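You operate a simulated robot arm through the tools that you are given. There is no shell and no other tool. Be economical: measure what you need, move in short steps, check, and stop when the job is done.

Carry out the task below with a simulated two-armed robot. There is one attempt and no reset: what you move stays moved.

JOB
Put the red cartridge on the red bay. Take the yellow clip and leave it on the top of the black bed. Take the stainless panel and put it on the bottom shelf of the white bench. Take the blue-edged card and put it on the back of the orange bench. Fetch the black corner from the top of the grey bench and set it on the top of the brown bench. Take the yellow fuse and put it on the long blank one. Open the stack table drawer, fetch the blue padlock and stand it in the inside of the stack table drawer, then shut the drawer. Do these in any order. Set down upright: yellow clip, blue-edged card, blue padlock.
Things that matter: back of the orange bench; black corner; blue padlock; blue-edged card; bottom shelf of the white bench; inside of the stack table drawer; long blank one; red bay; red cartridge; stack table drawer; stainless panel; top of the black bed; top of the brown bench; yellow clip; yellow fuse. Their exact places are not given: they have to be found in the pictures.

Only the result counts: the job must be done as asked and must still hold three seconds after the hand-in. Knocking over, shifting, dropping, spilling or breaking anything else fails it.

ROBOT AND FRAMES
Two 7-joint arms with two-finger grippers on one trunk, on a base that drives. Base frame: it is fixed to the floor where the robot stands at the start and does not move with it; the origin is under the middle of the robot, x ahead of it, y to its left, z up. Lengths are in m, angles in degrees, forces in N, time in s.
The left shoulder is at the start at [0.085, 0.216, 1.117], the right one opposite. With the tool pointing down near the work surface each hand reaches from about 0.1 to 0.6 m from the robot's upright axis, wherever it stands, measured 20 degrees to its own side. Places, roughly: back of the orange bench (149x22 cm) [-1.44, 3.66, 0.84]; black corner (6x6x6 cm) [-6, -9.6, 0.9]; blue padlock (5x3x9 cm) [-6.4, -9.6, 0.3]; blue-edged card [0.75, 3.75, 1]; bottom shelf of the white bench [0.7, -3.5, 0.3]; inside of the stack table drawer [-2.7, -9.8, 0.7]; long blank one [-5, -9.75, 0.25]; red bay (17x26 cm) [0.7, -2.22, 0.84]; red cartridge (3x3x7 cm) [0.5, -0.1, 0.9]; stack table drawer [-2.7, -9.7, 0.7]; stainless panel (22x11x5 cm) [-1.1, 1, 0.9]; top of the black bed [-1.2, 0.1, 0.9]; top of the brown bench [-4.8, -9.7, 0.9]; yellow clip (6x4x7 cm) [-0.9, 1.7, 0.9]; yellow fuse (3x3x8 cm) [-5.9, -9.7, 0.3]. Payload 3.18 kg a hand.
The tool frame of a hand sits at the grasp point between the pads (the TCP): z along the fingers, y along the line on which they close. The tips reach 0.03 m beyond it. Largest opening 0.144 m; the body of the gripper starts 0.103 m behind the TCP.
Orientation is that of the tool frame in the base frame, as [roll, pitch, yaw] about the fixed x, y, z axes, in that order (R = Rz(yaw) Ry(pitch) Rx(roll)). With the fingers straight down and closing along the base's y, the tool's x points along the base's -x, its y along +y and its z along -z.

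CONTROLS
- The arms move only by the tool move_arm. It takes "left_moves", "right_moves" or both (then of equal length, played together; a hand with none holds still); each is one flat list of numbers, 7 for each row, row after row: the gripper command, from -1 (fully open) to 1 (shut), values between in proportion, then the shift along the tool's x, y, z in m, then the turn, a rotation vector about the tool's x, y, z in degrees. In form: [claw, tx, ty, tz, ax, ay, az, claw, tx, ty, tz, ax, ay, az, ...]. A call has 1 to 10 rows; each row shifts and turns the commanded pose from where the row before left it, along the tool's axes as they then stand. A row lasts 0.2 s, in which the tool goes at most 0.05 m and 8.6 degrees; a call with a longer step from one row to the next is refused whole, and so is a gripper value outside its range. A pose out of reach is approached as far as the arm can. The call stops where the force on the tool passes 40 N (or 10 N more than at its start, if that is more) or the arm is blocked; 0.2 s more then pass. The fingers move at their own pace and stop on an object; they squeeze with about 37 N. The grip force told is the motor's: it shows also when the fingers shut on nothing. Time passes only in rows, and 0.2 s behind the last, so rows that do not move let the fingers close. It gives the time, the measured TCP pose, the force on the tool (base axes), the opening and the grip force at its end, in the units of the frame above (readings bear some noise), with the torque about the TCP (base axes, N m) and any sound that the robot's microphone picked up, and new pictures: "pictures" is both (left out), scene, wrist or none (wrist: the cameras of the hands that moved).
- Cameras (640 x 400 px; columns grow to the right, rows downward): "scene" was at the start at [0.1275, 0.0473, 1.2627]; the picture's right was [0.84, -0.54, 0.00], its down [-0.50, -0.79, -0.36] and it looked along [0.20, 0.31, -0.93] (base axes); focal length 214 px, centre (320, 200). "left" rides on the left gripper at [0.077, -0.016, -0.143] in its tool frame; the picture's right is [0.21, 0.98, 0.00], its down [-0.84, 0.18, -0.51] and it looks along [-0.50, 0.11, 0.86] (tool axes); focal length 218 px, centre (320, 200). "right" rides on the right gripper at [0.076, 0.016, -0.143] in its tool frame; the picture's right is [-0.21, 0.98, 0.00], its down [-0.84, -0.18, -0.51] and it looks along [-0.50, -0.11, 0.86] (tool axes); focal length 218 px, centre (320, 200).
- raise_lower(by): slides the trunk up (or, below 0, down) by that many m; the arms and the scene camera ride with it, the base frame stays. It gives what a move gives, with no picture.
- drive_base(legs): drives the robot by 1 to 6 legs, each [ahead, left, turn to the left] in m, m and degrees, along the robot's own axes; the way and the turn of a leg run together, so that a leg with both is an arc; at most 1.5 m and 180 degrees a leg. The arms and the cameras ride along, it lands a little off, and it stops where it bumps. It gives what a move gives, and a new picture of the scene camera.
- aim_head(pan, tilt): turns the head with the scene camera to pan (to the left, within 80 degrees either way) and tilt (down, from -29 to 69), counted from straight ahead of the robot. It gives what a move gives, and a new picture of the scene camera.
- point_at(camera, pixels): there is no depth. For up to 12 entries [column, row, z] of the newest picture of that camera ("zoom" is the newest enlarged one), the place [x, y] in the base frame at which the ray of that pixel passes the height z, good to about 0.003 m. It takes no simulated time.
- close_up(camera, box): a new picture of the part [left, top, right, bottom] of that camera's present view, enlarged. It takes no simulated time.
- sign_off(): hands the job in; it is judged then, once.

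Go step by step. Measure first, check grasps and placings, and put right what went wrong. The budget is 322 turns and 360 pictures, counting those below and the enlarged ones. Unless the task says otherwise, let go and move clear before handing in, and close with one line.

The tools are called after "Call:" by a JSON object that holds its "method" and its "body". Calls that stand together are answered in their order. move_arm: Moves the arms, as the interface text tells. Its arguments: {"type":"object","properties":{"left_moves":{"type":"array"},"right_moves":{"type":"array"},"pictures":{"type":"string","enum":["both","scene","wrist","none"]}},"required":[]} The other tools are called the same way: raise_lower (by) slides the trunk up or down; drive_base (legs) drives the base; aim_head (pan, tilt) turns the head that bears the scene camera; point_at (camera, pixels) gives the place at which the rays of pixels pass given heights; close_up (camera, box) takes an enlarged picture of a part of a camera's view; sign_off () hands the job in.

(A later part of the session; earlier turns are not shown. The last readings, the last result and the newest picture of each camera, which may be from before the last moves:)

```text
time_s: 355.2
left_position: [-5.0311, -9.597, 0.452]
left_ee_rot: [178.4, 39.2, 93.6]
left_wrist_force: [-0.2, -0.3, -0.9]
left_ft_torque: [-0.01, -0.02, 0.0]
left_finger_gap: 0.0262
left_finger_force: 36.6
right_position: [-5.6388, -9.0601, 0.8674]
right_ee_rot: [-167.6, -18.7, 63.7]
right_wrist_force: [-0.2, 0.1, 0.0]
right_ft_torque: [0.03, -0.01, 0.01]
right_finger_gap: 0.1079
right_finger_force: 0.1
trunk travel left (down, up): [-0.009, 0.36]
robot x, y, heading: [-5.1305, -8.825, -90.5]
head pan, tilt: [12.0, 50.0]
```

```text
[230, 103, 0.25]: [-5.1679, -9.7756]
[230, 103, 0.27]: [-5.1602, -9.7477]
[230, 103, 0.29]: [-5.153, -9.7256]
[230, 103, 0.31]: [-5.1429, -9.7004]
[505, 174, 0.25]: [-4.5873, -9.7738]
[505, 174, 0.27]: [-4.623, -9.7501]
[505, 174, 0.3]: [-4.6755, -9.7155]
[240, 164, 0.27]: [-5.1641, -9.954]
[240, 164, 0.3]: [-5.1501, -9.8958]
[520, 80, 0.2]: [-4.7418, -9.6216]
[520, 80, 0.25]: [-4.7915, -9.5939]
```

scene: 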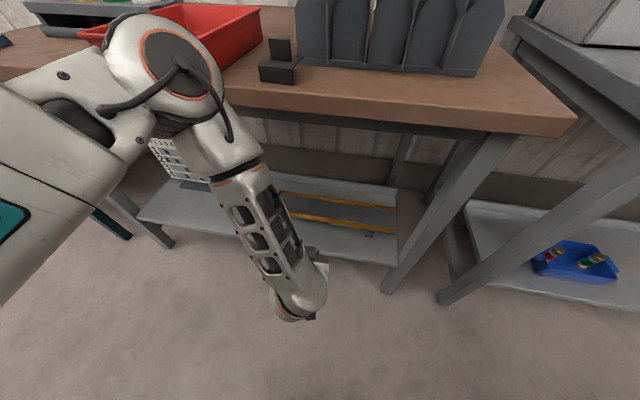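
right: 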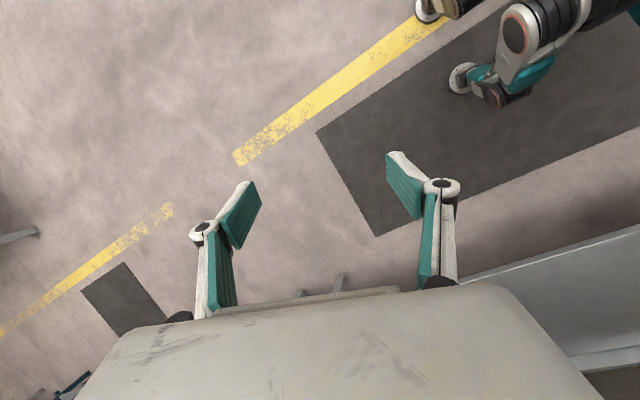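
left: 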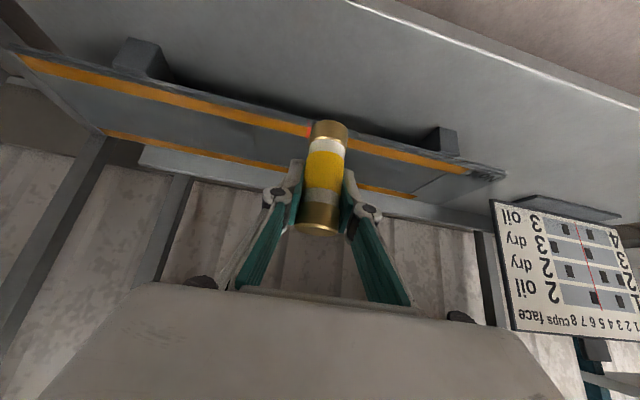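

Triangulated: the slab's top is at z≈0.35, y −9.652…−9.781, x −4.76…−5.31. Extend 8 cm further at this height.

Call:
{"method": "move_arm", "body": {"left_moves": [1, -0.031, 0, 0.025, 0, 0, 0, 1, -0.031, 0, 0.025, 0, 0, 0], "pictures": "none"}}

Call:
{"method": "aim_head", "body": {"pan": 25, "tilt": 45}}

```text
time_s: 355.8
left_position: [-5.0256, -9.6772, 0.454]
left_ee_rot: [178.5, 39.2, 93.6]
left_wrist_force: [0.9, 0.2, -0.6]
left_ft_torque: [0.03, 0.0, 0.0]
left_finger_gap: 0.0262
left_finger_force: 36.5
right_position: [-5.6386, -9.0587, 0.8672]
right_ee_rot: [-167.6, -18.6, 63.8]
right_wrist_force: [-0.2, 0.4, 0.5]
right_ft_torque: [0.01, -0.04, 0.01]
right_finger_gap: 0.1081
right_finger_force: 0.1
trunk travel left (down, up): [-0.009, 0.36]
robot x, y, heading: [-5.1366, -8.8285, -90.7]
head pan, tilt: [12.0, 50.0]
```

```text
time_s: 356.5
left_position: [-5.0245, -9.6778, 0.455]
left_ee_rot: [178.4, 39.2, 93.6]
left_wrist_force: [0.1, 0.4, -0.3]
left_ft_torque: [0.02, 0.03, 0.02]
left_finger_gap: 0.0264
left_finger_force: 37.9
right_position: [-5.6381, -9.0591, 0.8695]
right_ee_rot: [-167.6, -18.6, 63.8]
right_wrist_force: [-0.6, 0.6, -0.2]
right_ft_torque: [0.01, -0.02, 0.03]
right_finger_gap: 0.108
right_finger_force: 0.1
trunk travel left (down, up): [-0.009, 0.36]
robot x, y, heading: [-5.1327, -8.8239, -90.6]
head pan, tilt: [25.0, 45.0]
```

scene: 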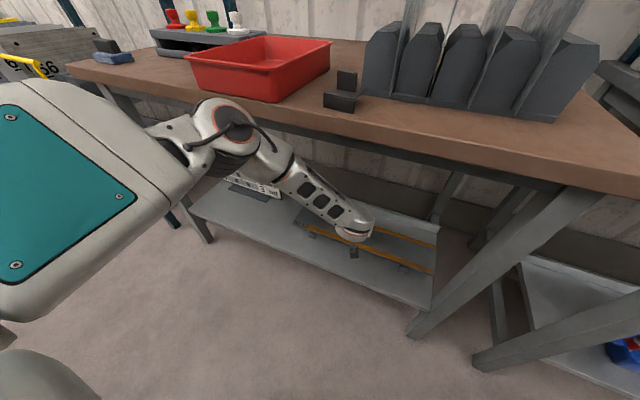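

Reach is fine. Move the last 4 cm and down to just above the slab.

Call:
{"method": "move_arm", "body": {"left_moves": [1, -0.0022, 0, 0.0275, 0, 0, 0, 1, -0.0022, 0, 0.0275, 0, 0, 0], "pictures": "wrist"}}

Call:
{"method": "close_up", "body": {"camera": "scene", "box": [270, 170, 450, 290]}}

```text
time_s: 357.1
left_position: [-5.0199, -9.7148, 0.4129]
left_ee_rot: [178.4, 39.2, 93.5]
left_wrist_force: [-0.4, -0.6, -1.1]
left_ft_torque: [0.02, -0.01, -0.02]
left_finger_gap: 0.0261
left_finger_force: 36.4
right_position: [-5.6384, -9.0588, 0.869]
right_ee_rot: [-167.5, -18.8, 63.8]
right_wrist_force: [0.3, 0.6, 0.7]
right_ft_torque: [0.02, -0.01, 0.06]
right_finger_gap: 0.1082
right_finger_force: 0.0
trunk travel left (down, up): [-0.009, 0.36]
robot x, y, heading: [-5.1357, -8.8261, -90.5]
head pan, tilt: [25.0, 45.0]
```

left: 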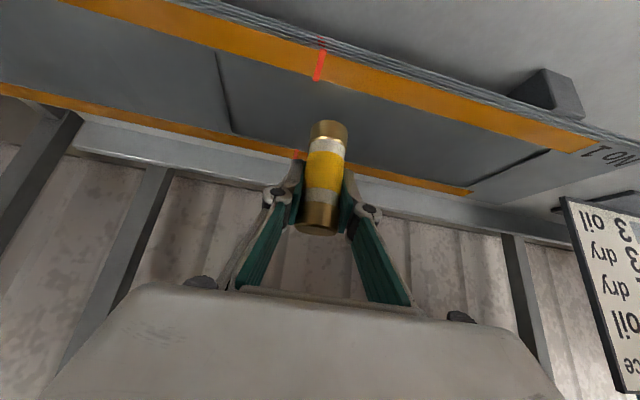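

```text
3.33 times, centred on (360, 230) of scene
```

zoom: 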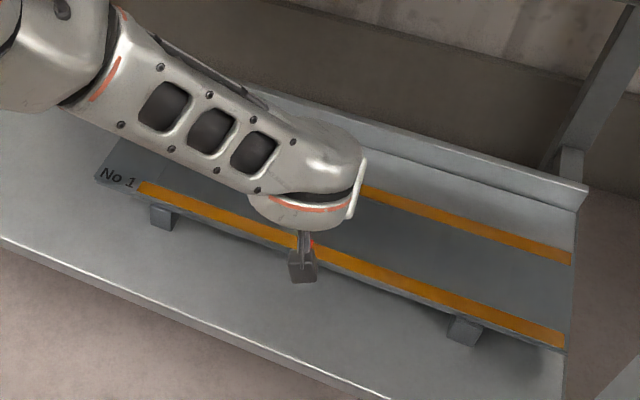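

I see seams on the slab; let me enlarge the wrist view to understand whether a separate blank lies on it.

Call:
{"method": "close_up", "body": {"camera": "left", "box": [0, 0, 640, 230]}}

Call:
{"method": "close_up", "body": {"camera": "left", "box": [160, 0, 400, 150]}}

```text
1.00 times, centred on (320, 115) of left (not enlarged: the box is as wide or as high as the picture)
```

zoom: 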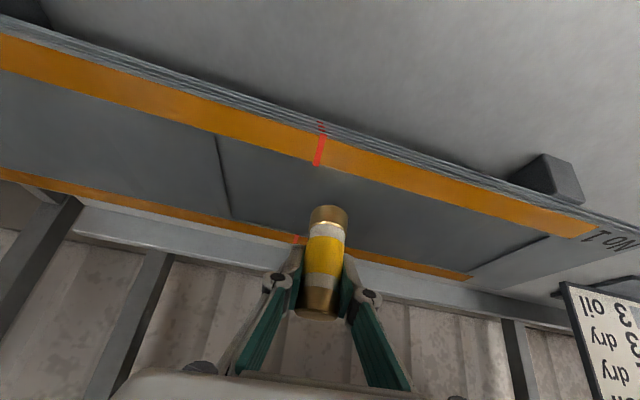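

```text
2.67 times, centred on (280, 75) of left
```

zoom: 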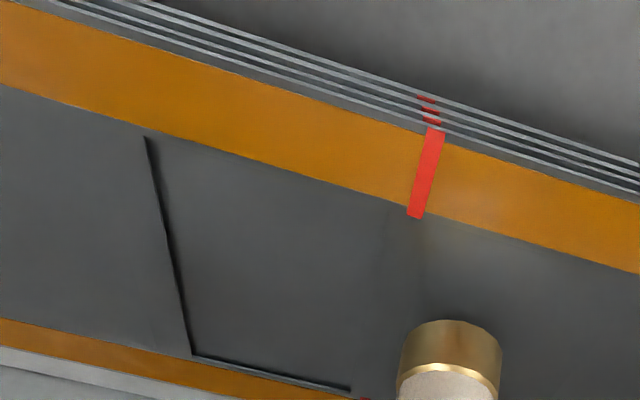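

The seamed rectangle (and whole stack) lies under the fuse either way. Lower until contact.

Call:
{"method": "move_arm", "body": {"left_moves": [1, 0.0025, 0, 0.0031, 0, 0, 0, 1, 0.0025, 0, 0.0031, 0, 0, 0, 1, 0.0019, 0, 0.0023, 0, 0, 0], "pictures": "none"}}

```text
time_s: 357.9
left_position: [-5.0203, -9.7175, 0.4025]
left_ee_rot: [178.5, 39.2, 93.6]
left_wrist_force: [-0.3, -0.6, -0.5]
left_ft_torque: [-0.02, 0.03, 0.03]
left_finger_gap: 0.0264
left_finger_force: 36.4
right_position: [-5.639, -9.0584, 0.8682]
right_ee_rot: [-167.6, -18.6, 63.9]
right_wrist_force: [0.2, 0.6, -0.7]
right_ft_torque: [-0.01, 0.0, -0.02]
right_finger_gap: 0.1081
right_finger_force: 0.0
trunk travel left (down, up): [-0.009, 0.36]
robot x, y, heading: [-5.1362, -8.8271, -90.7]
head pan, tilt: [25.0, 45.0]
```

Call:
{"method": "move_arm", "body": {"left_moves": [1, 0.0013, 0, 0.0015, 0, 0, 0, 1, 0.0013, 0, 0.0015, 0, 0, 0, 1, 0.0013, 0, 0.0015, 0, 0, 0, 1, 0.0013, 0, 0.0015, 0, 0, 0], "pictures": "wrist"}}

```text
time_s: 358.9
left_position: [-5.0224, -9.7192, 0.4003]
left_ee_rot: [178.4, 39.8, 93.7]
left_wrist_force: [4.9, 4.8, 25.7]
left_ft_torque: [0.45, 0.15, -0.11]
left_finger_gap: 0.0263
left_finger_force: 37.2
right_position: [-5.6378, -9.0577, 0.8687]
right_ee_rot: [-167.8, -18.4, 63.9]
right_wrist_force: [0.1, 0.3, -0.6]
right_ft_torque: [0.01, 0.02, -0.01]
right_finger_gap: 0.1077
right_finger_force: 0.2
trunk travel left (down, up): [-0.009, 0.36]
robot x, y, heading: [-5.1327, -8.8289, -90.6]
head pan, tilt: [25.0, 45.0]
```

left: 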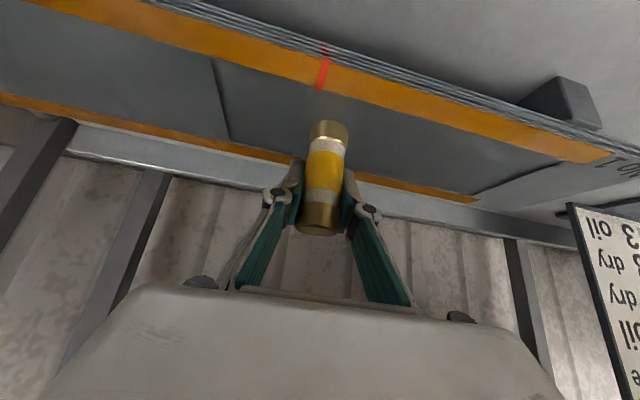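

Contact (25 N). Ease up 2 mm, open slowly, then withdraw along the tool axis.

Call:
{"method": "move_arm", "body": {"left_moves": [1, -0.0013, 0, -0.0016, 0, 0, 0, 0.5, 0, 0, 0, 0, 0, 0, 0.3, 0, 0, 0, 0, 0, 0, 0.3, 0, 0, 0, 0, 0, 0], "pictures": "wrist"}}

```text
time_s: 359.9
left_position: [-5.0224, -9.7172, 0.3956]
left_ee_rot: [178.5, 39.3, 93.4]
left_wrist_force: [-0.8, 0.4, 0.1]
left_ft_torque: [0.0, 0.0, 0.0]
left_finger_gap: 0.0503
left_finger_force: 0.1
right_position: [-5.638, -9.0592, 0.8688]
right_ee_rot: [-167.6, -18.6, 63.8]
right_wrist_force: [-1.6, 0.4, -0.1]
right_ft_torque: [0.02, -0.03, 0.01]
right_finger_gap: 0.1078
right_finger_force: 0.0
trunk travel left (down, up): [-0.009, 0.36]
robot x, y, heading: [-5.1331, -8.8286, -90.6]
head pan, tilt: [25.0, 45.0]
```

left: 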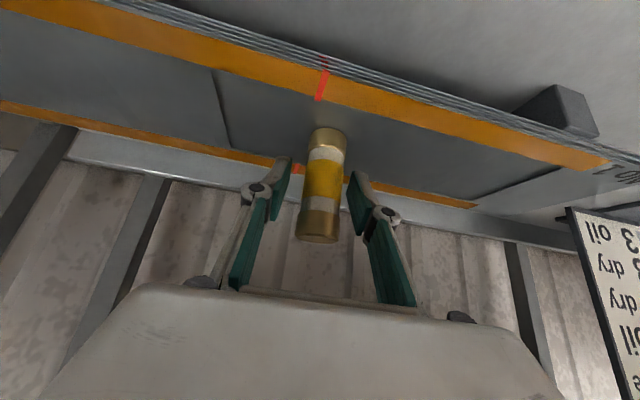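

The fuse stands free. Withdraw along −z, then back.

Call:
{"method": "move_arm", "body": {"left_moves": [0.3, 0, 0, -0.03, 0, 0, 0, 0.3, 0, 0, -0.03, 0, 0, 0, 0.3, 0, 0, -0.03, 0, 0, 0, 0.3, 0.031, 0, -0.0254, 0, 0, 0, 0.3, 0.031, 0, -0.0254, 0, 0, 0, 0.3, 0.031, 0, -0.0254, 0, 0, 0, 0.3, 0.031, 0, -0.0254, 0, 0, 0], "pictures": "wrist"}}

```text
time_s: 361.5
left_position: [-5.0373, -9.4996, 0.4693]
left_ee_rot: [178.5, 39.3, 93.7]
left_wrist_force: [-0.2, -0.2, 0.6]
left_ft_torque: [-0.01, 0.01, -0.01]
left_finger_gap: 0.0505
left_finger_force: 0.1
right_position: [-5.6377, -9.0592, 0.8685]
right_ee_rot: [-167.6, -18.6, 63.7]
right_wrist_force: [-0.5, -0.1, -0.8]
right_ft_torque: [-0.02, -0.02, -0.03]
right_finger_gap: 0.1078
right_finger_force: 0.0
trunk travel left (down, up): [-0.009, 0.36]
robot x, y, heading: [-5.1293, -8.8254, -90.5]
head pan, tilt: [25.0, 45.0]
```

left: 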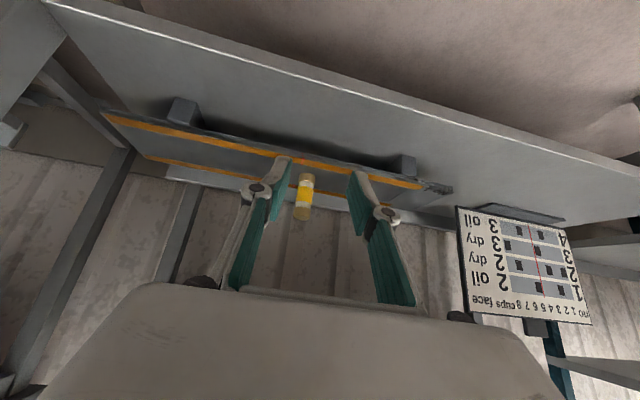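

Fuse stands on the blank. Next the blue padlock: retract a bit more and strafe right to x≈-6.53.

Call:
{"method": "move_arm", "body": {"left_moves": [-0.1, 0.031, 0, -0.0254, 0, 0, 0, -0.1, 0.015, 0, -0.012, 0, 0, 0], "pictures": "none"}}

Call:
{"method": "drive_base", "body": {"legs": [[0, -0.7, 0.5], [0, -0.68, 0]]}}

Call:
{"method": "aim_head", "body": {"pan": 8, "tilt": 50}}

```text
time_s: 362.1
left_position: [-5.0446, -9.4444, 0.4704]
left_ee_rot: [178.0, 39.0, 94.0]
left_wrist_force: [-0.6, 0.5, 0.0]
left_ft_torque: [0.02, 0.0, 0.0]
left_finger_gap: 0.0791
left_finger_force: 0.1
left hand out of reach, approached as far as the arm can: row 2
right_position: [-5.6396, -9.0583, 0.8693]
right_ee_rot: [-167.6, -18.5, 63.9]
right_wrist_force: [-0.5, -0.4, -0.3]
right_ft_torque: [0.0, -0.01, 0.01]
right_finger_gap: 0.1079
right_finger_force: 0.1
trunk travel left (down, up): [-0.009, 0.36]
robot x, y, heading: [-5.1327, -8.8277, -90.5]
head pan, tilt: [25.0, 45.0]
```

```text
time_s: 371.8
left_position: [-6.0663, -9.4446, 0.4707]
left_ee_rot: [178.3, 39.0, 93.9]
left_wrist_force: [0.3, -0.2, 0.4]
left_ft_torque: [-0.02, 0.0, -0.01]
left_finger_gap: 0.079
left_finger_force: 0.1
right_position: [-6.6596, -9.0573, 0.8696]
right_ee_rot: [-167.6, -18.6, 63.6]
right_wrist_force: [0.4, 0.2, -0.6]
right_ft_torque: [0.0, -0.07, 0.02]
right_finger_gap: 0.108
right_finger_force: 0.0
trunk travel left (down, up): [-0.009, 0.36]
robot x, y, heading: [-6.1542, -8.8284, -90.8]
head pan, tilt: [25.0, 45.0]
stopped in leg 2: the robot was blocked; the commanded pose is now the measured one
```

scene: 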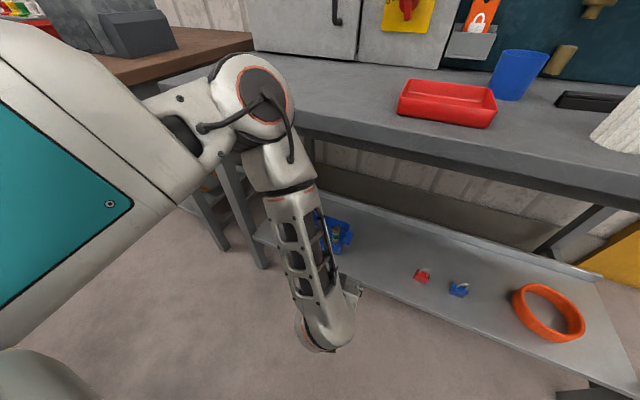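

```text
time_s: 372.6
left_position: [-6.0669, -9.445, 0.4708]
left_ee_rot: [178.2, 39.0, 93.9]
left_wrist_force: [1.0, 0.5, -0.1]
left_ft_torque: [-0.01, -0.02, -0.01]
left_finger_gap: 0.079
left_finger_force: 0.0
right_position: [-6.6593, -9.0571, 0.869]
right_ee_rot: [-167.6, -18.7, 63.7]
right_wrist_force: [0.8, 0.2, -0.9]
right_ft_torque: [0.02, -0.02, -0.01]
right_finger_gap: 0.1081
right_finger_force: 0.1
trunk travel left (down, up): [-0.009, 0.36]
robot x, y, heading: [-6.1557, -8.8239, -90.8]
head pan, tilt: [8.0, 50.0]
```

scene: 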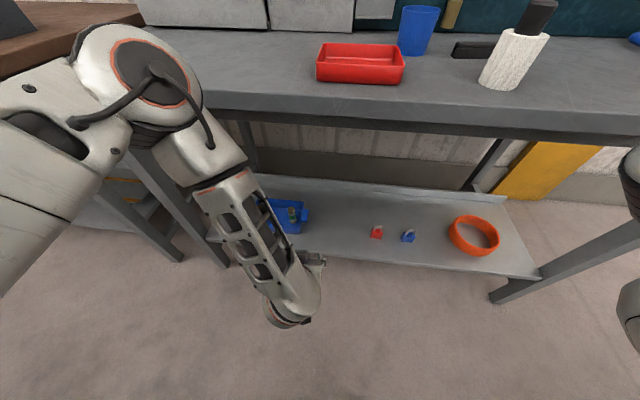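

Blocked by the post behind. I'll extend the hand under the bench (keeping the elbow low), move forward 6 cm and then strafe on.

Call:
{"method": "move_arm", "body": {"left_moves": [-0.1, -0.026, 0, 0.0275, 0, 0, 0, -0.1, -0.026, 0, 0.0225, 0, 0, 0, -0.1, -0.026, 0, 0.0205, 0, 0, 0], "pictures": "none"}}

Call:
{"method": "drive_base", "body": {"legs": [[0.07, 0, 0.8], [0, -0.33, 0]]}}

```text
time_s: 373.4
left_position: [-6.0587, -9.5497, 0.4651]
left_ee_rot: [178.2, 38.9, 93.8]
left_wrist_force: [0.6, 0.3, -0.6]
left_ft_torque: [-0.04, 0.03, 0.01]
left_finger_gap: 0.0793
left_finger_force: 0.0
right_position: [-6.6601, -9.0575, 0.8692]
right_ee_rot: [-167.6, -18.7, 63.8]
right_wrist_force: [0.3, 0.2, -0.5]
right_ft_torque: [-0.02, 0.0, 0.0]
right_finger_gap: 0.108
right_finger_force: 0.1
trunk travel left (down, up): [-0.009, 0.36]
robot x, y, heading: [-6.1526, -8.8241, -90.5]
head pan, tilt: [8.0, 50.0]
```

```text
time_s: 374.6
left_position: [-6.0486, -9.6126, 0.4618]
left_ee_rot: [178.1, 38.4, 94.2]
left_wrist_force: [0.4, -0.6, 0.8]
left_ft_torque: [0.03, 0.0, 0.0]
left_finger_gap: 0.0793
left_finger_force: 0.0
right_position: [-6.6565, -9.1349, 0.8695]
right_ee_rot: [-167.8, -18.6, 64.4]
right_wrist_force: [0.3, -0.1, 0.1]
right_ft_torque: [0.02, -0.01, -0.01]
right_finger_gap: 0.1083
right_finger_force: 0.0
trunk travel left (down, up): [-0.009, 0.36]
robot x, y, heading: [-6.1549, -8.8996, -90.1]
head pan, tilt: [8.0, 50.0]
stopped in leg 1: the robot was blocked; the commanded pose is now the measured one
```

scene: 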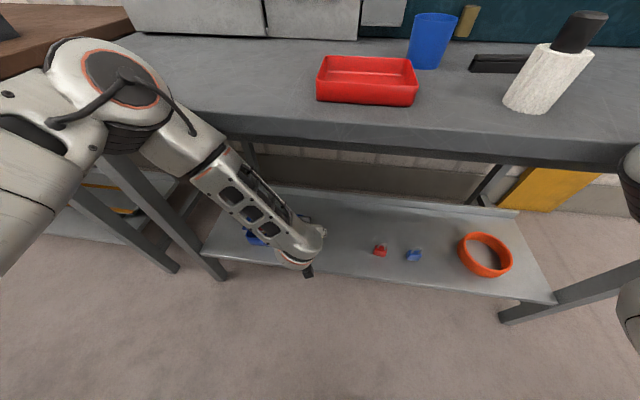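

The forearm touches the bench lip again. Extend the hand a bit further and lower (elbow drops), then strafe.

Call:
{"method": "move_arm", "body": {"left_moves": [-0.1, -0.011, 0, 0.034, 0, 0, 0, -0.1, -0.011, 0, 0.03, 0, 0, 0], "pictures": "none"}}

Call:
{"method": "drive_base", "body": {"legs": [[0, -0.34, 0]]}}

```text
time_s: 375.2
left_position: [-6.0407, -9.6692, 0.4231]
left_ee_rot: [178.1, 38.4, 94.4]
left_wrist_force: [0.1, 0.1, -0.6]
left_ft_torque: [0.03, 0.01, -0.05]
left_finger_gap: 0.0792
left_finger_force: 0.0
right_position: [-6.6567, -9.1358, 0.8684]
right_ee_rot: [-167.6, -18.8, 64.7]
right_wrist_force: [0.1, 0.5, 0.1]
right_ft_torque: [-0.03, 0.0, 0.03]
right_finger_gap: 0.108
right_finger_force: 0.0
trunk travel left (down, up): [-0.009, 0.36]
robot x, y, heading: [-6.156, -8.8968, -90.1]
head pan, tilt: [8.0, 50.0]
```

```text
time_s: 378.7
left_position: [-6.3723, -9.6707, 0.4259]
left_ee_rot: [178.1, 38.5, 94.8]
left_wrist_force: [-0.7, 0.5, 0.0]
left_ft_torque: [0.02, 0.02, -0.01]
left_finger_gap: 0.0791
left_finger_force: 0.1
right_position: [-6.9914, -9.1406, 0.8674]
right_ee_rot: [-167.6, -18.7, 65.0]
right_wrist_force: [0.3, -0.5, 0.4]
right_ft_torque: [0.0, 0.01, 0.03]
right_finger_gap: 0.108
right_finger_force: 0.1
trunk travel left (down, up): [-0.009, 0.36]
robot x, y, heading: [-6.4913, -8.9, -89.4]
head pan, tilt: [8.0, 50.0]
```

scene: 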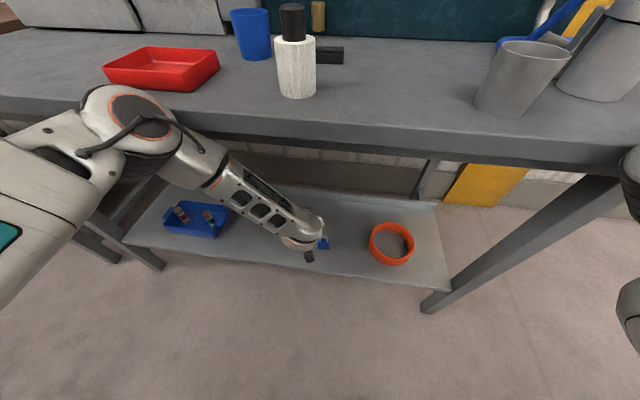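

Now in place. Look with the wrist camera.

Call:
{"method": "close_up", "body": {"camera": "left", "box": [140, 0, 460, 200]}}

Call:
{"method": "close_up", "body": {"camera": "scene", "box": [250, 190, 410, 290]}}

```text
2.00 times, centred on (300, 100) of left
```

zoom: 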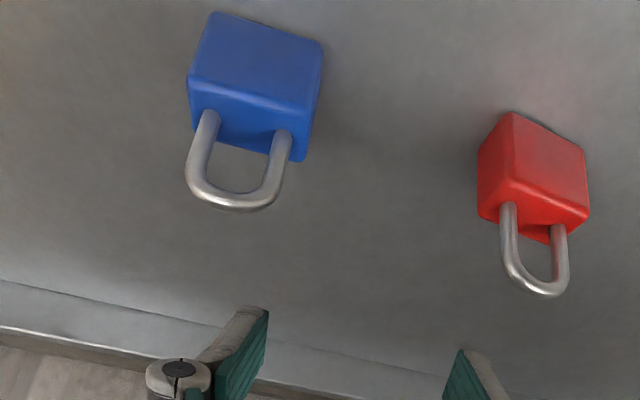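

```text
4.00 times, centred on (330, 240) of scene
```

zoom: 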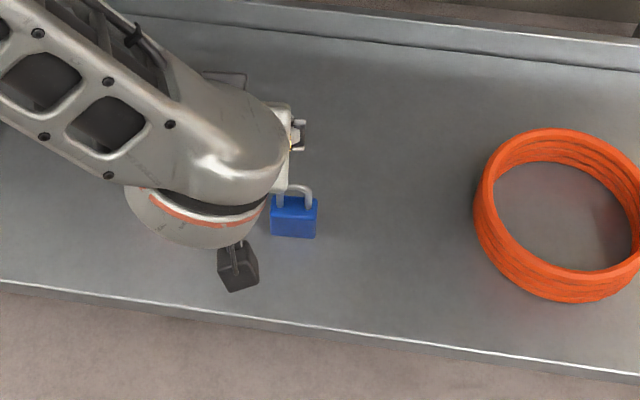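

Call:
{"method": "point_at", "body": {"camera": "scene", "pixels": [[317.75, 242, 0.34], [329.25, 241.75, 0.34], [317.75, 242, 0.37], [329.25, 241.75, 0.37], [317.5, 249, 0.3], [329, 249.5, 0.3]]}}

Call:
{"method": "point_at", "body": {"camera": "left", "pixels": [[236, 40, 0.34], [296, 56, 0.34], [236, 40, 0.37], [296, 56, 0.37], [247, 6, 0.3], [301, 21, 0.3]]}}

```text
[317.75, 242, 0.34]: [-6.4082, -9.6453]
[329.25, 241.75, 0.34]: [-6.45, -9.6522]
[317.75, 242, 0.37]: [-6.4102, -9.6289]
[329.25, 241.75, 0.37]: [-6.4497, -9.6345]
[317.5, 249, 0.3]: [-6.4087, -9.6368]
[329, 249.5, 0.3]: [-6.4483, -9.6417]
```

```text
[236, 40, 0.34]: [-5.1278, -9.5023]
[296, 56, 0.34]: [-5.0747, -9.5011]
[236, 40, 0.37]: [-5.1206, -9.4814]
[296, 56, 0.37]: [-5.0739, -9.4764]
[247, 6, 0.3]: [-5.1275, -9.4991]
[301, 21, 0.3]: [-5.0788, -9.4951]
```

Call:
{"method": "close_up", "body": {"camera": "left", "box": [140, 0, 460, 200]}}

Call:
{"method": "point_at", "body": {"camera": "zoom", "pixels": [[192, 80, 0.345], [312, 112, 0.345], [212, 12, 0.3], [322, 42, 0.3], [208, 145, 0.345], [296, 162, 0.345], [230, 205, 0.39], [480, 210, 0.345]]}}

```text
2.00 times, centred on (300, 100) of left
```

zoom: 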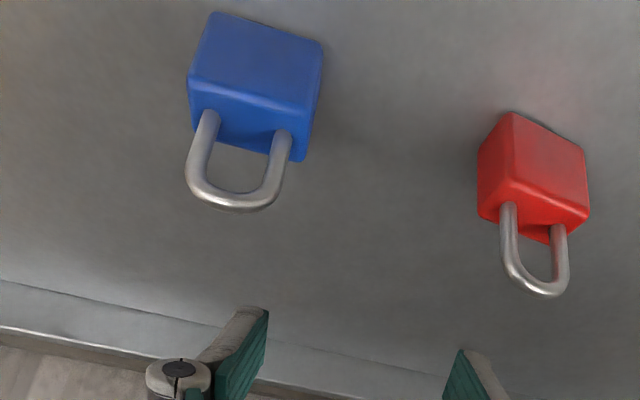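

```text
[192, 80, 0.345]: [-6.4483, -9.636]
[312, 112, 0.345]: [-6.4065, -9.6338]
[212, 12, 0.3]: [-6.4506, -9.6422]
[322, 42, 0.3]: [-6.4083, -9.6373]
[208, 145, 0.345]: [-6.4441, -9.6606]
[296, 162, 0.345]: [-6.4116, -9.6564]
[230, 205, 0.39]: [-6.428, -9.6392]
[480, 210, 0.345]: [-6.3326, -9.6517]
```

Blue padlock: body x −6.407…−6.448, y −9.637…−9.662, top 0.345, shackle to 0.39. Shift sideways over it, then descend straight with fingers either side.

Call:
{"method": "move_arm", "body": {"left_moves": [-0.1, 0.012, -0.028, -0.009, 0, 0, 0, -0.1, 0.012, -0.028, -0.009, 0, 0, 0, -0.1, 0.0124, 0, 0.0157, 0, 0, 0, -0.1, 0.0124, 0, 0.0157, 0, 0, 0], "pictures": "wrist"}}

```text
time_s: 379.7
left_position: [-6.432, -9.6464, 0.3826]
left_ee_rot: [178.1, 38.4, 94.8]
left_wrist_force: [0.8, -0.2, 0.1]
left_ft_torque: [0.02, -0.02, -0.02]
left_finger_gap: 0.0793
left_finger_force: 0.1
right_position: [-6.9916, -9.1421, 0.8682]
right_ee_rot: [-167.5, -18.7, 65.0]
right_wrist_force: [-0.1, 0.3, 0.4]
right_ft_torque: [-0.01, -0.01, 0.01]
right_finger_gap: 0.1081
right_finger_force: 0.2
trunk travel left (down, up): [-0.009, 0.36]
robot x, y, heading: [-6.4947, -8.9035, -89.5]
head pan, tilt: [8.0, 50.0]
```

left: 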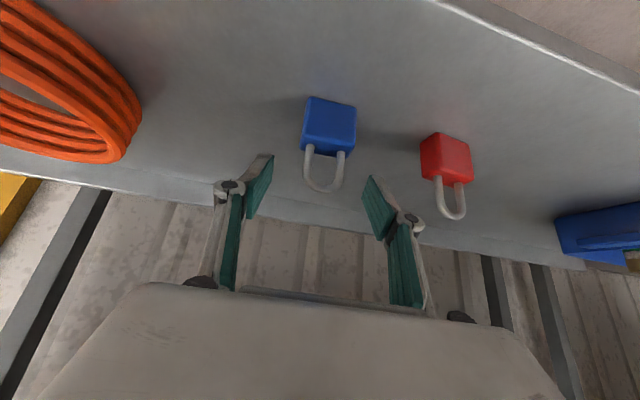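

Geometry agrees: body centre straight below. Descend 3.8 cm and close.

Call:
{"method": "move_arm", "body": {"left_moves": [-0.1, 0.0118, 0.001, 0.0149, 0, 0, 0, -0.1, 0.0118, 0, 0.0149, 0, 0, 0, 0.5, 0, 0, 0, 0, 0, 0, 1, 0, 0, 0, 0, 0, 0, 1, 0, 0, 0, 0, 0, 0], "pictures": "wrist"}}

```text
time_s: 380.9
left_position: [-6.4277, -9.6479, 0.3455]
left_ee_rot: [178.1, 38.5, 94.8]
left_wrist_force: [0.5, 0.0, 0.4]
left_ft_torque: [0.01, 0.0, -0.02]
left_finger_gap: 0.0435
left_finger_force: 36.4
right_position: [-6.9922, -9.1417, 0.869]
right_ee_rot: [-167.6, -18.6, 65.0]
right_wrist_force: [0.5, -0.4, -0.4]
right_ft_torque: [-0.01, -0.02, -0.01]
right_finger_gap: 0.1082
right_finger_force: 0.1
trunk travel left (down, up): [-0.009, 0.36]
robot x, y, heading: [-6.493, -8.8959, -89.5]
head pan, tilt: [8.0, 50.0]
```

left: 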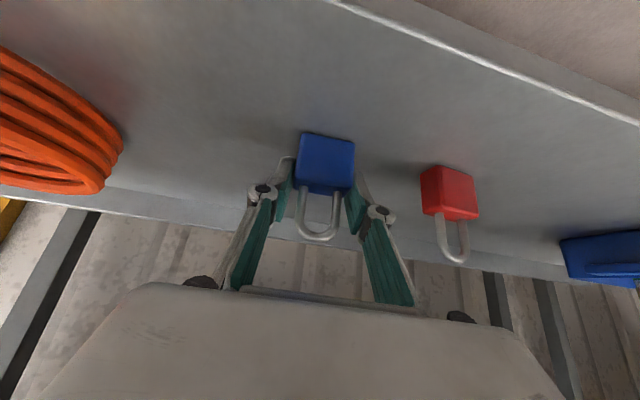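

Gripped the padlock. Lift 0.12 m, then strafe left past the post and back out.

Call:
{"method": "move_arm", "body": {"left_moves": [1, -0.0186, 0, -0.0235, 0, 0, 0, 1, -0.0186, 0, -0.0235, 0, 0, 0, 1, -0.0186, 0, -0.0235, 0, 0, 0, 1, -0.0186, 0, -0.0235, 0, 0, 0], "pictures": "wrist"}}

```text
time_s: 381.9
left_position: [-6.4315, -9.6408, 0.4564]
left_ee_rot: [177.8, 37.7, 94.6]
left_wrist_force: [-0.6, 0.6, -1.5]
left_ft_torque: [-0.01, -0.01, 0.02]
left_finger_gap: 0.0431
left_finger_force: 37.0
right_position: [-6.9918, -9.141, 0.8667]
right_ee_rot: [-167.5, -19.0, 65.0]
right_wrist_force: [-0.7, -0.4, 0.4]
right_ft_torque: [0.02, -0.03, 0.0]
right_finger_gap: 0.108
right_finger_force: 0.1
trunk travel left (down, up): [-0.009, 0.36]
robot x, y, heading: [-6.4889, -8.8995, -89.1]
head pan, tilt: [8.0, 50.0]
```

left: 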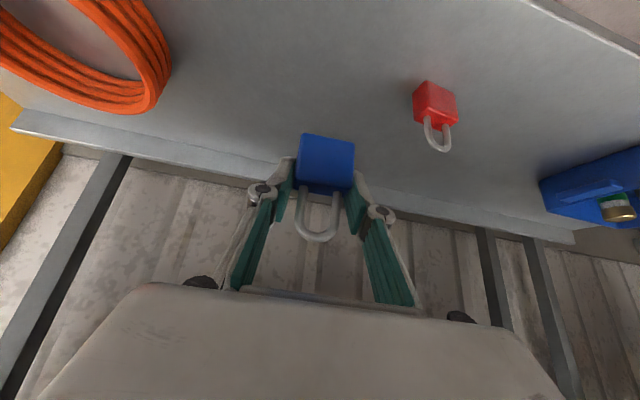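

Call:
{"method": "drive_base", "body": {"legs": [[0, 0.37, -0.9], [-0.06, 0.08, 0]]}}

Call:
{"method": "move_arm", "body": {"left_moves": [1, 0.031, 0, -0.0254, 0, 0, 0, 1, 0.031, 0, -0.0254, 0, 0, 0, 1, 0.031, 0, -0.0254, 0, 0, 0, 1, 0.031, 0, -0.0254, 0, 0, 0], "pictures": "both"}}

```text
time_s: 382.7
left_position: [-6.4308, -9.6395, 0.4602]
left_ee_rot: [178.0, 37.9, 94.3]
left_wrist_force: [-0.2, -0.3, -1.1]
left_ft_torque: [-0.04, -0.03, -0.02]
left_finger_gap: 0.0434
left_finger_force: 37.3
right_position: [-6.9901, -9.1407, 0.8703]
right_ee_rot: [-167.7, -18.6, 64.9]
right_wrist_force: [-0.2, -0.5, -0.1]
right_ft_torque: [-0.05, -0.01, -0.01]
right_finger_gap: 0.1082
right_finger_force: 0.2
trunk travel left (down, up): [-0.009, 0.36]
robot x, y, heading: [-6.4852, -8.8954, -89.5]
head pan, tilt: [8.0, 50.0]
stopped in leg 1: the robot was blocked; the commanded pose is now the measured one
```

scene: 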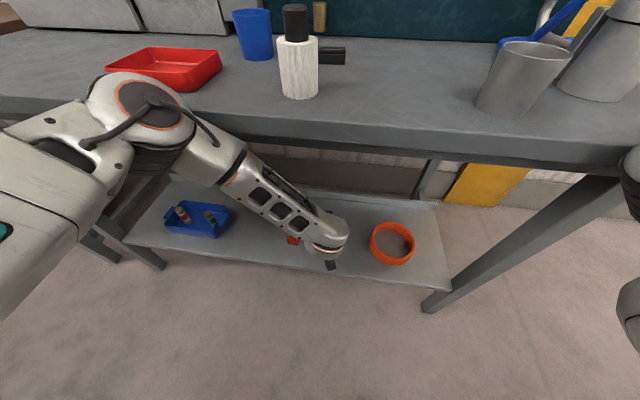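

```text
time_s: 383.9
left_position: [-6.4032, -9.5064, 0.465]
left_ee_rot: [178.2, 38.0, 101.3]
left_wrist_force: [-0.5, -0.2, -1.7]
left_ft_torque: [0.01, -0.01, 0.02]
left_finger_gap: 0.043
left_finger_force: 37.1
right_position: [-6.9884, -9.1404, 0.8688]
right_ee_rot: [-167.6, -18.6, 65.1]
right_wrist_force: [-0.2, 0.4, -1.0]
right_ft_torque: [-0.01, 0.0, 0.02]
right_finger_gap: 0.1081
right_finger_force: 0.1
trunk travel left (down, up): [-0.009, 0.36]
robot x, y, heading: [-6.4838, -8.8958, -89.5]
head pan, tilt: [8.0, 50.0]
stopped in row 4 (left hand): the arm was blocked; the commanded pose is now the measured one
```

scene: 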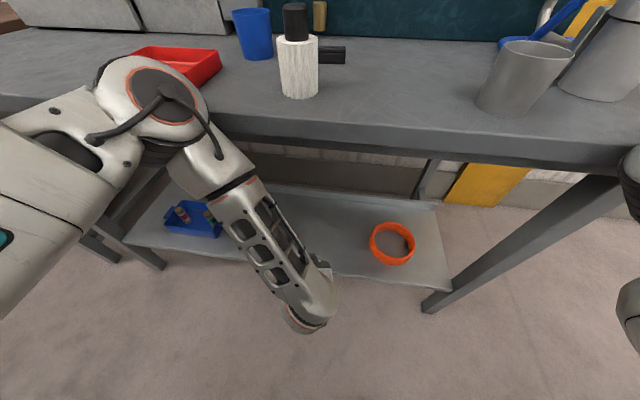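
left: 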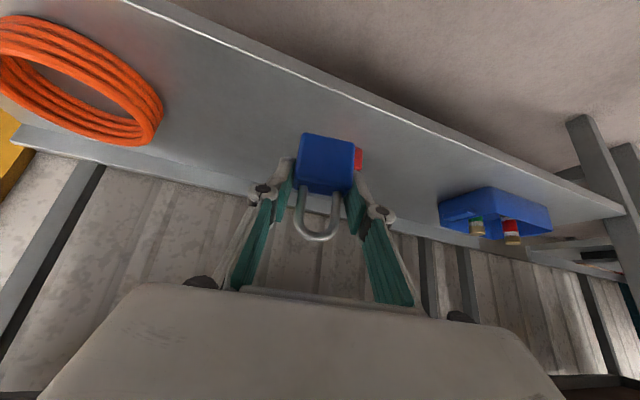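

The forearm rubs the lip, but the hand is now out in front of the shelf. Raise the trunk in steps.

Call:
{"method": "raise_lower", "body": {"by": 0.1}}

Call:
{"method": "raise_lower", "body": {"by": 0.2}}

Call:
{"method": "aim_head", "body": {"pan": 10, "tilt": 45}}

```text
time_s: 385.2
left_position: [-6.4085, -9.5038, 0.5628]
left_ee_rot: [178.4, 37.6, 100.8]
left_wrist_force: [0.2, -0.1, -1.3]
left_ft_torque: [0.0, -0.01, 0.0]
left_finger_gap: 0.0432
left_finger_force: 37.7
right_position: [-6.9901, -9.1416, 0.9679]
right_ee_rot: [-167.5, -18.9, 65.0]
right_wrist_force: [-0.1, -0.9, -0.3]
right_ft_torque: [0.04, -0.01, 0.02]
right_finger_gap: 0.1078
right_finger_force: 0.1
trunk travel left (down, up): [-0.109, 0.26]
robot x, y, heading: [-6.4895, -8.9015, -89.3]
head pan, tilt: [8.0, 50.0]
```

```text
time_s: 387.4
left_position: [-6.4079, -9.5047, 0.7646]
left_ee_rot: [178.6, 37.9, 100.9]
left_wrist_force: [-0.3, 0.9, -1.3]
left_ft_torque: [0.01, -0.02, -0.02]
left_finger_gap: 0.0432
left_finger_force: 36.9
right_position: [-6.9888, -9.1409, 1.1677]
right_ee_rot: [-167.6, -18.7, 65.0]
right_wrist_force: [-0.1, -0.7, 0.8]
right_ft_torque: [0.02, -0.02, 0.0]
right_finger_gap: 0.1078
right_finger_force: 0.1
trunk travel left (down, up): [-0.309, 0.06]
robot x, y, heading: [-6.49, -8.8969, -89.1]
head pan, tilt: [8.0, 50.0]
```

```text
time_s: 388.1
left_position: [-6.4078, -9.5051, 0.7655]
left_ee_rot: [178.4, 37.8, 101.0]
left_wrist_force: [-0.8, -0.1, -0.8]
left_ft_torque: [0.02, 0.01, 0.02]
left_finger_gap: 0.0431
left_finger_force: 36.5
right_position: [-6.9882, -9.1404, 1.1696]
right_ee_rot: [-167.6, -18.7, 65.1]
right_wrist_force: [-0.3, 0.1, -0.6]
right_ft_torque: [0.03, 0.02, 0.01]
right_finger_gap: 0.1081
right_finger_force: 0.1
trunk travel left (down, up): [-0.309, 0.06]
robot x, y, heading: [-6.4858, -8.897, -89.4]
head pan, tilt: [10.0, 45.0]
```

scene: 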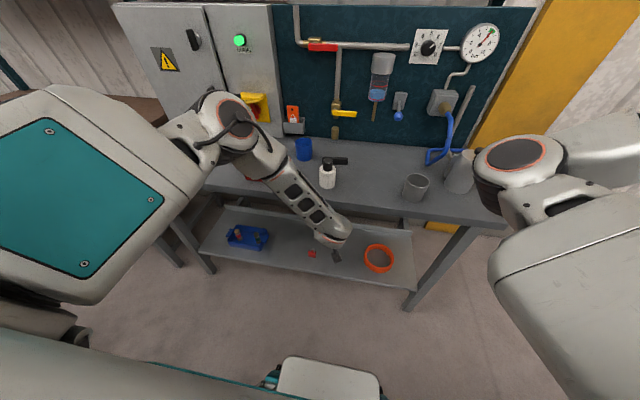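

Clear. Raise the hand in front of the bench by ~0.33 m and straighten its yaw.

Call:
{"method": "move_arm", "body": {"left_moves": [1, -0.0257, 0, -0.0332, 0.8, 0, 1, 1, -0.0257, 0, -0.0332, 0.8, 0, 1, 1, -0.0257, 0, -0.0332, 0.8, 0, 1, 1, -0.0257, 0, -0.0332, 0.8, 0, 1, 1, -0.0257, 0, -0.0332, 0.8, 0, 1, 1, -0.0257, 0, -0.0332, 0.8, 0, 1, 1, -0.0257, 0, -0.0332, 0.8, 0, 1, 1, -0.0257, 0, -0.0332, 0.8, 0, 1], "pictures": "scene"}}

```text
time_s: 388.9
left_position: [-6.4064, -9.4959, 0.8717]
left_ee_rot: [177.7, 36.4, 96.8]
left_wrist_force: [0.5, 0.5, -1.0]
left_ft_torque: [0.01, -0.04, 0.01]
left_finger_gap: 0.043
left_finger_force: 37.6
right_position: [-6.9892, -9.1387, 1.1697]
right_ee_rot: [-167.8, -18.6, 65.0]
right_wrist_force: [0.3, 0.9, 0.9]
right_ft_torque: [-0.03, 0.0, 0.02]
right_finger_gap: 0.108
right_finger_force: 0.0
trunk travel left (down, up): [-0.309, 0.06]
robot x, y, heading: [-6.4893, -8.8974, -89.3]
head pan, tilt: [10.0, 45.0]
stopped in row 3 (left hand): the force on the tool passed its limit at 52 N (the readings are from after the stop); the commanded pose is now the measured one
```

scene: 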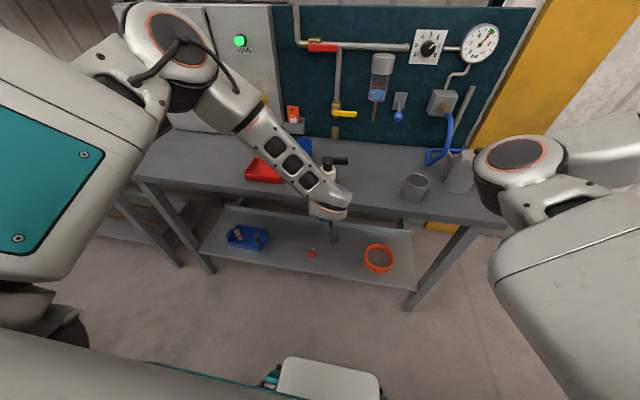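

The hand met the bench lip. Check the padlock, then back 6 cm and continue up.

Call:
{"method": "move_arm", "body": {"left_moves": [1, 0.024, 0, -0.018, 0, 0, 0, 1, 0.024, 0, -0.018, 0, 0, 0], "pictures": "wrist"}}

```text
time_s: 389.5
left_position: [-6.4122, -9.4375, 0.8714]
left_ee_rot: [177.8, 36.6, 96.7]
left_wrist_force: [-0.5, 0.1, -0.1]
left_ft_torque: [0.0, -0.01, -0.01]
left_finger_gap: 0.0428
left_finger_force: 37.1
right_position: [-6.9884, -9.1409, 1.1681]
right_ee_rot: [-167.6, -18.8, 65.0]
right_wrist_force: [0.5, -0.5, -0.1]
right_ft_torque: [0.01, -0.03, -0.01]
right_finger_gap: 0.1081
right_finger_force: 0.0
trunk travel left (down, up): [-0.309, 0.06]
robot x, y, heading: [-6.4851, -8.8933, -89.7]
head pan, tilt: [10.0, 45.0]
```

left: 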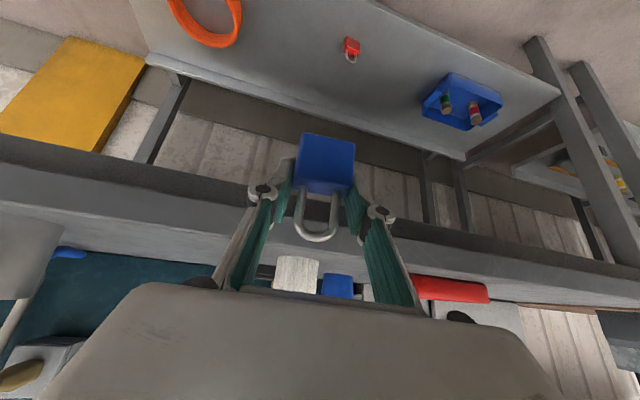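

Padlock still well held. Continue up.

Call:
{"method": "move_arm", "body": {"left_moves": [1, -0.0257, 0, -0.0332, 0.8, 0, 1, 1, -0.0257, 0, -0.0332, 0.8, 0, 1, 1, -0.0257, 0, -0.0332, 0.8, 0, 1, 1, -0.0257, 0, -0.0332, 0.8, 0, 1, 1, -0.0257, 0, -0.0332, 0.8, 0, 1], "pictures": "none"}}

Call:
{"method": "raise_lower", "body": {"by": 0.06}}

Call:
{"method": "drive_base", "body": {"legs": [[-0.01, 0, -0.3], [0, 1.2, 0], [0, 1.2, 0], [0, 1.2, 0]]}}

```text
time_s: 390.7
left_position: [-6.4169, -9.4373, 1.0822]
left_ee_rot: [178.2, 36.4, 90.4]
left_wrist_force: [0.2, 1.0, -0.5]
left_ft_torque: [-0.02, 0.01, -0.01]
left_finger_gap: 0.043
left_finger_force: 37.2
right_position: [-6.9882, -9.1388, 1.1683]
right_ee_rot: [-167.7, -18.7, 65.1]
right_wrist_force: [-0.3, 0.1, 0.2]
right_ft_torque: [-0.02, 0.02, -0.02]
right_finger_gap: 0.1082
right_finger_force: 0.0
trunk travel left (down, up): [-0.309, 0.06]
robot x, y, heading: [-6.4858, -8.9008, -89.4]
head pan, tilt: [10.0, 45.0]
```

```text
time_s: 391.7
left_position: [-6.419, -9.4426, 1.14]
left_ee_rot: [178.2, 36.1, 90.6]
left_wrist_force: [-0.5, -0.3, -1.1]
left_ft_torque: [-0.03, -0.01, 0.0]
left_finger_gap: 0.0429
left_finger_force: 37.0
right_position: [-6.989, -9.1407, 1.2296]
right_ee_rot: [-167.6, -18.6, 65.2]
right_wrist_force: [0.4, -0.3, -0.4]
right_ft_torque: [-0.01, -0.01, 0.02]
right_finger_gap: 0.1079
right_finger_force: 0.0
trunk travel left (down, up): [-0.369, 0.0]
robot x, y, heading: [-6.4878, -8.8949, -89.6]
head pan, tilt: [10.0, 45.0]
```

```text
time_s: 423.9
left_position: [-2.762, -9.3457, 1.1417]
left_ee_rot: [178.3, 36.1, 91.8]
left_wrist_force: [-0.3, 0.0, -1.6]
left_ft_torque: [-0.03, 0.02, 0.02]
left_finger_gap: 0.043
left_finger_force: 36.8
right_position: [-3.3375, -9.056, 1.227]
right_ee_rot: [-167.7, -18.7, 66.4]
right_wrist_force: [0.2, -0.6, 0.7]
right_ft_torque: [-0.05, 0.0, 0.01]
right_finger_gap: 0.1078
right_finger_force: 0.0
trunk travel left (down, up): [-0.369, 0.0]
robot x, y, heading: [-2.8397, -8.8009, -88.0]
head pan, tilt: [10.0, 45.0]
```

scene: 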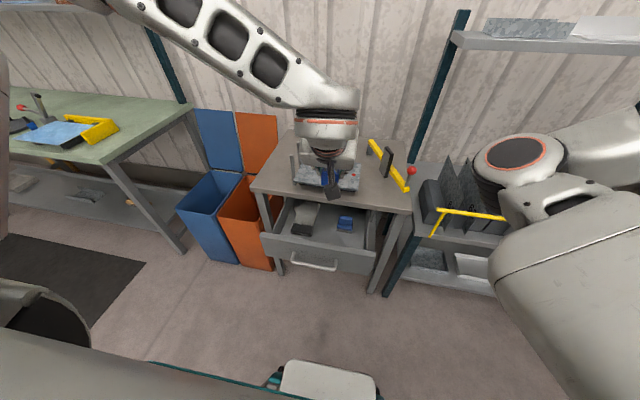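

Arrived at the stack table; the drawer is open. Enlarge the drawer.

Call:
{"method": "close_up", "body": {"camera": "scene", "box": [240, 170, 420, 282]}}

```text
3.56 times, centred on (330, 226) of scene
```

zoom: 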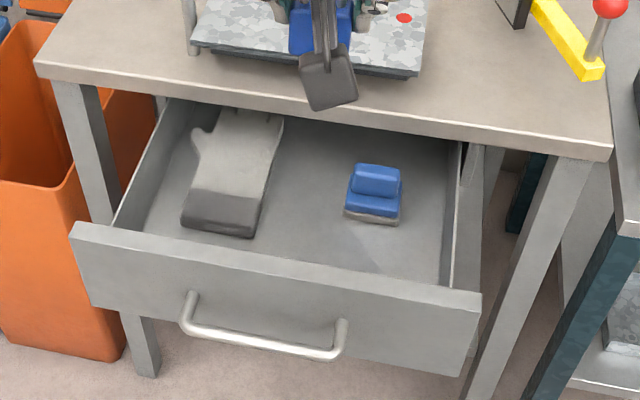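

Call:
{"method": "point_at", "body": {"camera": "zoom", "pixels": [[75, 225, 0.8], [480, 295, 0.8], [265, 345, 0.745], [250, 225, 0.7], [370, 215, 0.7], [310, 200, 0.7], [350, 268, 0.7], [450, 280, 0.7], [300, 98, 0.87], [300, 118, 0.82]]}}

```text
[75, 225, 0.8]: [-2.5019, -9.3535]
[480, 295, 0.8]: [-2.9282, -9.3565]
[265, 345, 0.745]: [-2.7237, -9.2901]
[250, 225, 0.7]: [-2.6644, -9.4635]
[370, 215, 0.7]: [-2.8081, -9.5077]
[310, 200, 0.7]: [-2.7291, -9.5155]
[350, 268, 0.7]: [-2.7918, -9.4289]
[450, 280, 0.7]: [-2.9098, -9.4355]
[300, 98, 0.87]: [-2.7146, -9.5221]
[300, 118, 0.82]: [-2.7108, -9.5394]
```

Plan: stand the padlock at about (-2.76,-9.44), in front of glove and box. Level the hand (pitch 38.5) and move above the spot.

Call:
{"method": "move_arm", "body": {"left_moves": [1, 0, 0, 0, 0, -2.4, 0, 1, 0.0141, 0, 0.0398, 0, 0, 0, 1, 0.0141, 0, 0.0398, 0, 0, 0, 1, 0.0141, 0, 0.0398, 0, 0, 0, 1, 0.0141, 0, 0.0398, 0, 0, 0, 1, 0.0141, 0, 0.0398, 0, 0, 0, 1, 0.0141, 0, 0.0398, 0, 0, 0], "pictures": "both"}}

```text
time_s: 425.5
left_position: [-2.7496, -9.4303, 0.9013]
left_ee_rot: [178.2, 38.5, 91.7]
left_wrist_force: [0.4, -0.3, -1.3]
left_ft_torque: [0.0, 0.01, -0.01]
left_finger_gap: 0.0429
left_finger_force: 36.9
right_position: [-3.3381, -9.058, 1.2284]
right_ee_rot: [-167.6, -18.7, 66.4]
right_wrist_force: [0.6, -0.7, -0.3]
right_ft_torque: [0.01, 0.01, 0.01]
right_finger_gap: 0.1079
right_finger_force: 0.1
trunk travel left (down, up): [-0.369, 0.0]
robot x, y, heading: [-2.8419, -8.8016, -87.9]
head pan, tilt: [10.0, 45.0]
```

scene: 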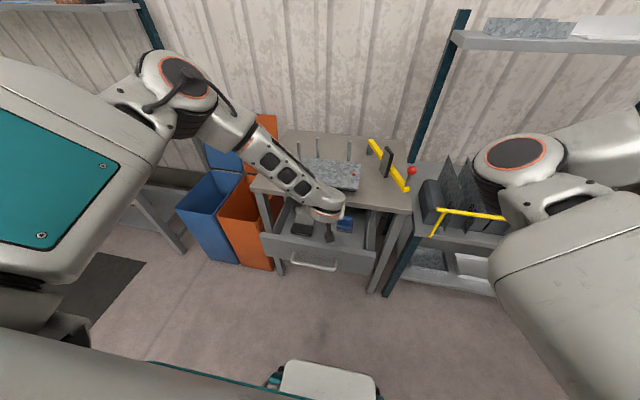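
left: 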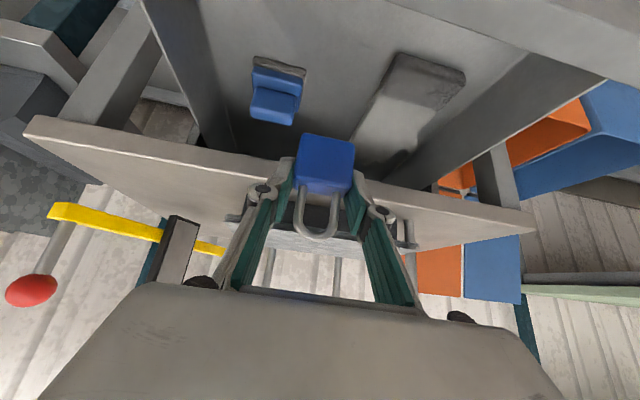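

Call:
{"method": "point_at", "body": {"camera": "left", "pixels": [[400, 55, 0.7], [466, 78, 0.7], [255, 60, 0.7], [303, 72, 0.7], [355, 140, 0.7], [296, 125, 0.73], [252, 118, 0.73], [200, 30, 0.7], [600, 100, 0.87], [320, 170, 0.87]]}}

```text
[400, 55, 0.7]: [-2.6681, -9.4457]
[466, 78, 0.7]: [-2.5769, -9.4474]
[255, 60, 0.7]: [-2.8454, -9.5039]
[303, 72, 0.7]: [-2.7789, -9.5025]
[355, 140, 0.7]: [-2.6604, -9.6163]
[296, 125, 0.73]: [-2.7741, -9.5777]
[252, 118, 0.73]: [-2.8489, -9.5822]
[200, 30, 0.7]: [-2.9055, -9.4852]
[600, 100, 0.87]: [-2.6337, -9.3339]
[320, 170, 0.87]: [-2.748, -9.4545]
```

All consistent; padlock at x −2.75 clears glove (x>-2.668) and box (y<-9.503). Lower into the drawer.

Call:
{"method": "move_arm", "body": {"left_moves": [1, 0.0196, 0, 0.029, 0, 0, 0, 1, 0.0196, 0, 0.029, 0, 0, 0, 1, 0.0206, 0, 0.028, 0, 0, 0, 1, 0.0196, 0, 0.025, 0, 0, 0], "pictures": "both"}}

```text
time_s: 426.5
left_position: [-2.7452, -9.4345, 0.7665]
left_ee_rot: [178.1, 38.7, 91.7]
left_wrist_force: [1.1, -0.2, -1.1]
left_ft_torque: [0.02, 0.06, 0.0]
left_finger_gap: 0.0432
left_finger_force: 36.6
right_position: [-3.3381, -9.0576, 1.2287]
right_ee_rot: [-167.6, -18.7, 66.4]
right_wrist_force: [-0.5, -0.6, -1.4]
right_ft_torque: [0.04, -0.01, 0.0]
right_finger_gap: 0.1079
right_finger_force: 0.0
trunk travel left (down, up): [-0.369, 0.0]
robot x, y, heading: [-2.8416, -8.8061, -88.0]
head pan, tilt: [10.0, 45.0]
```

scene: 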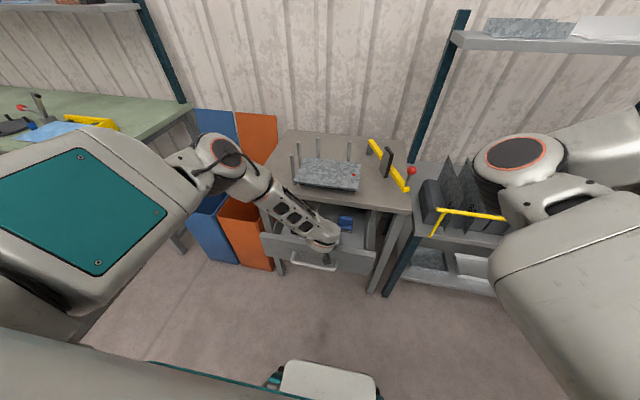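
left: 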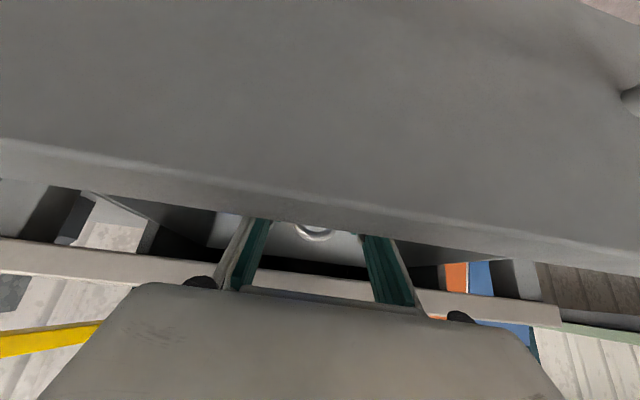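

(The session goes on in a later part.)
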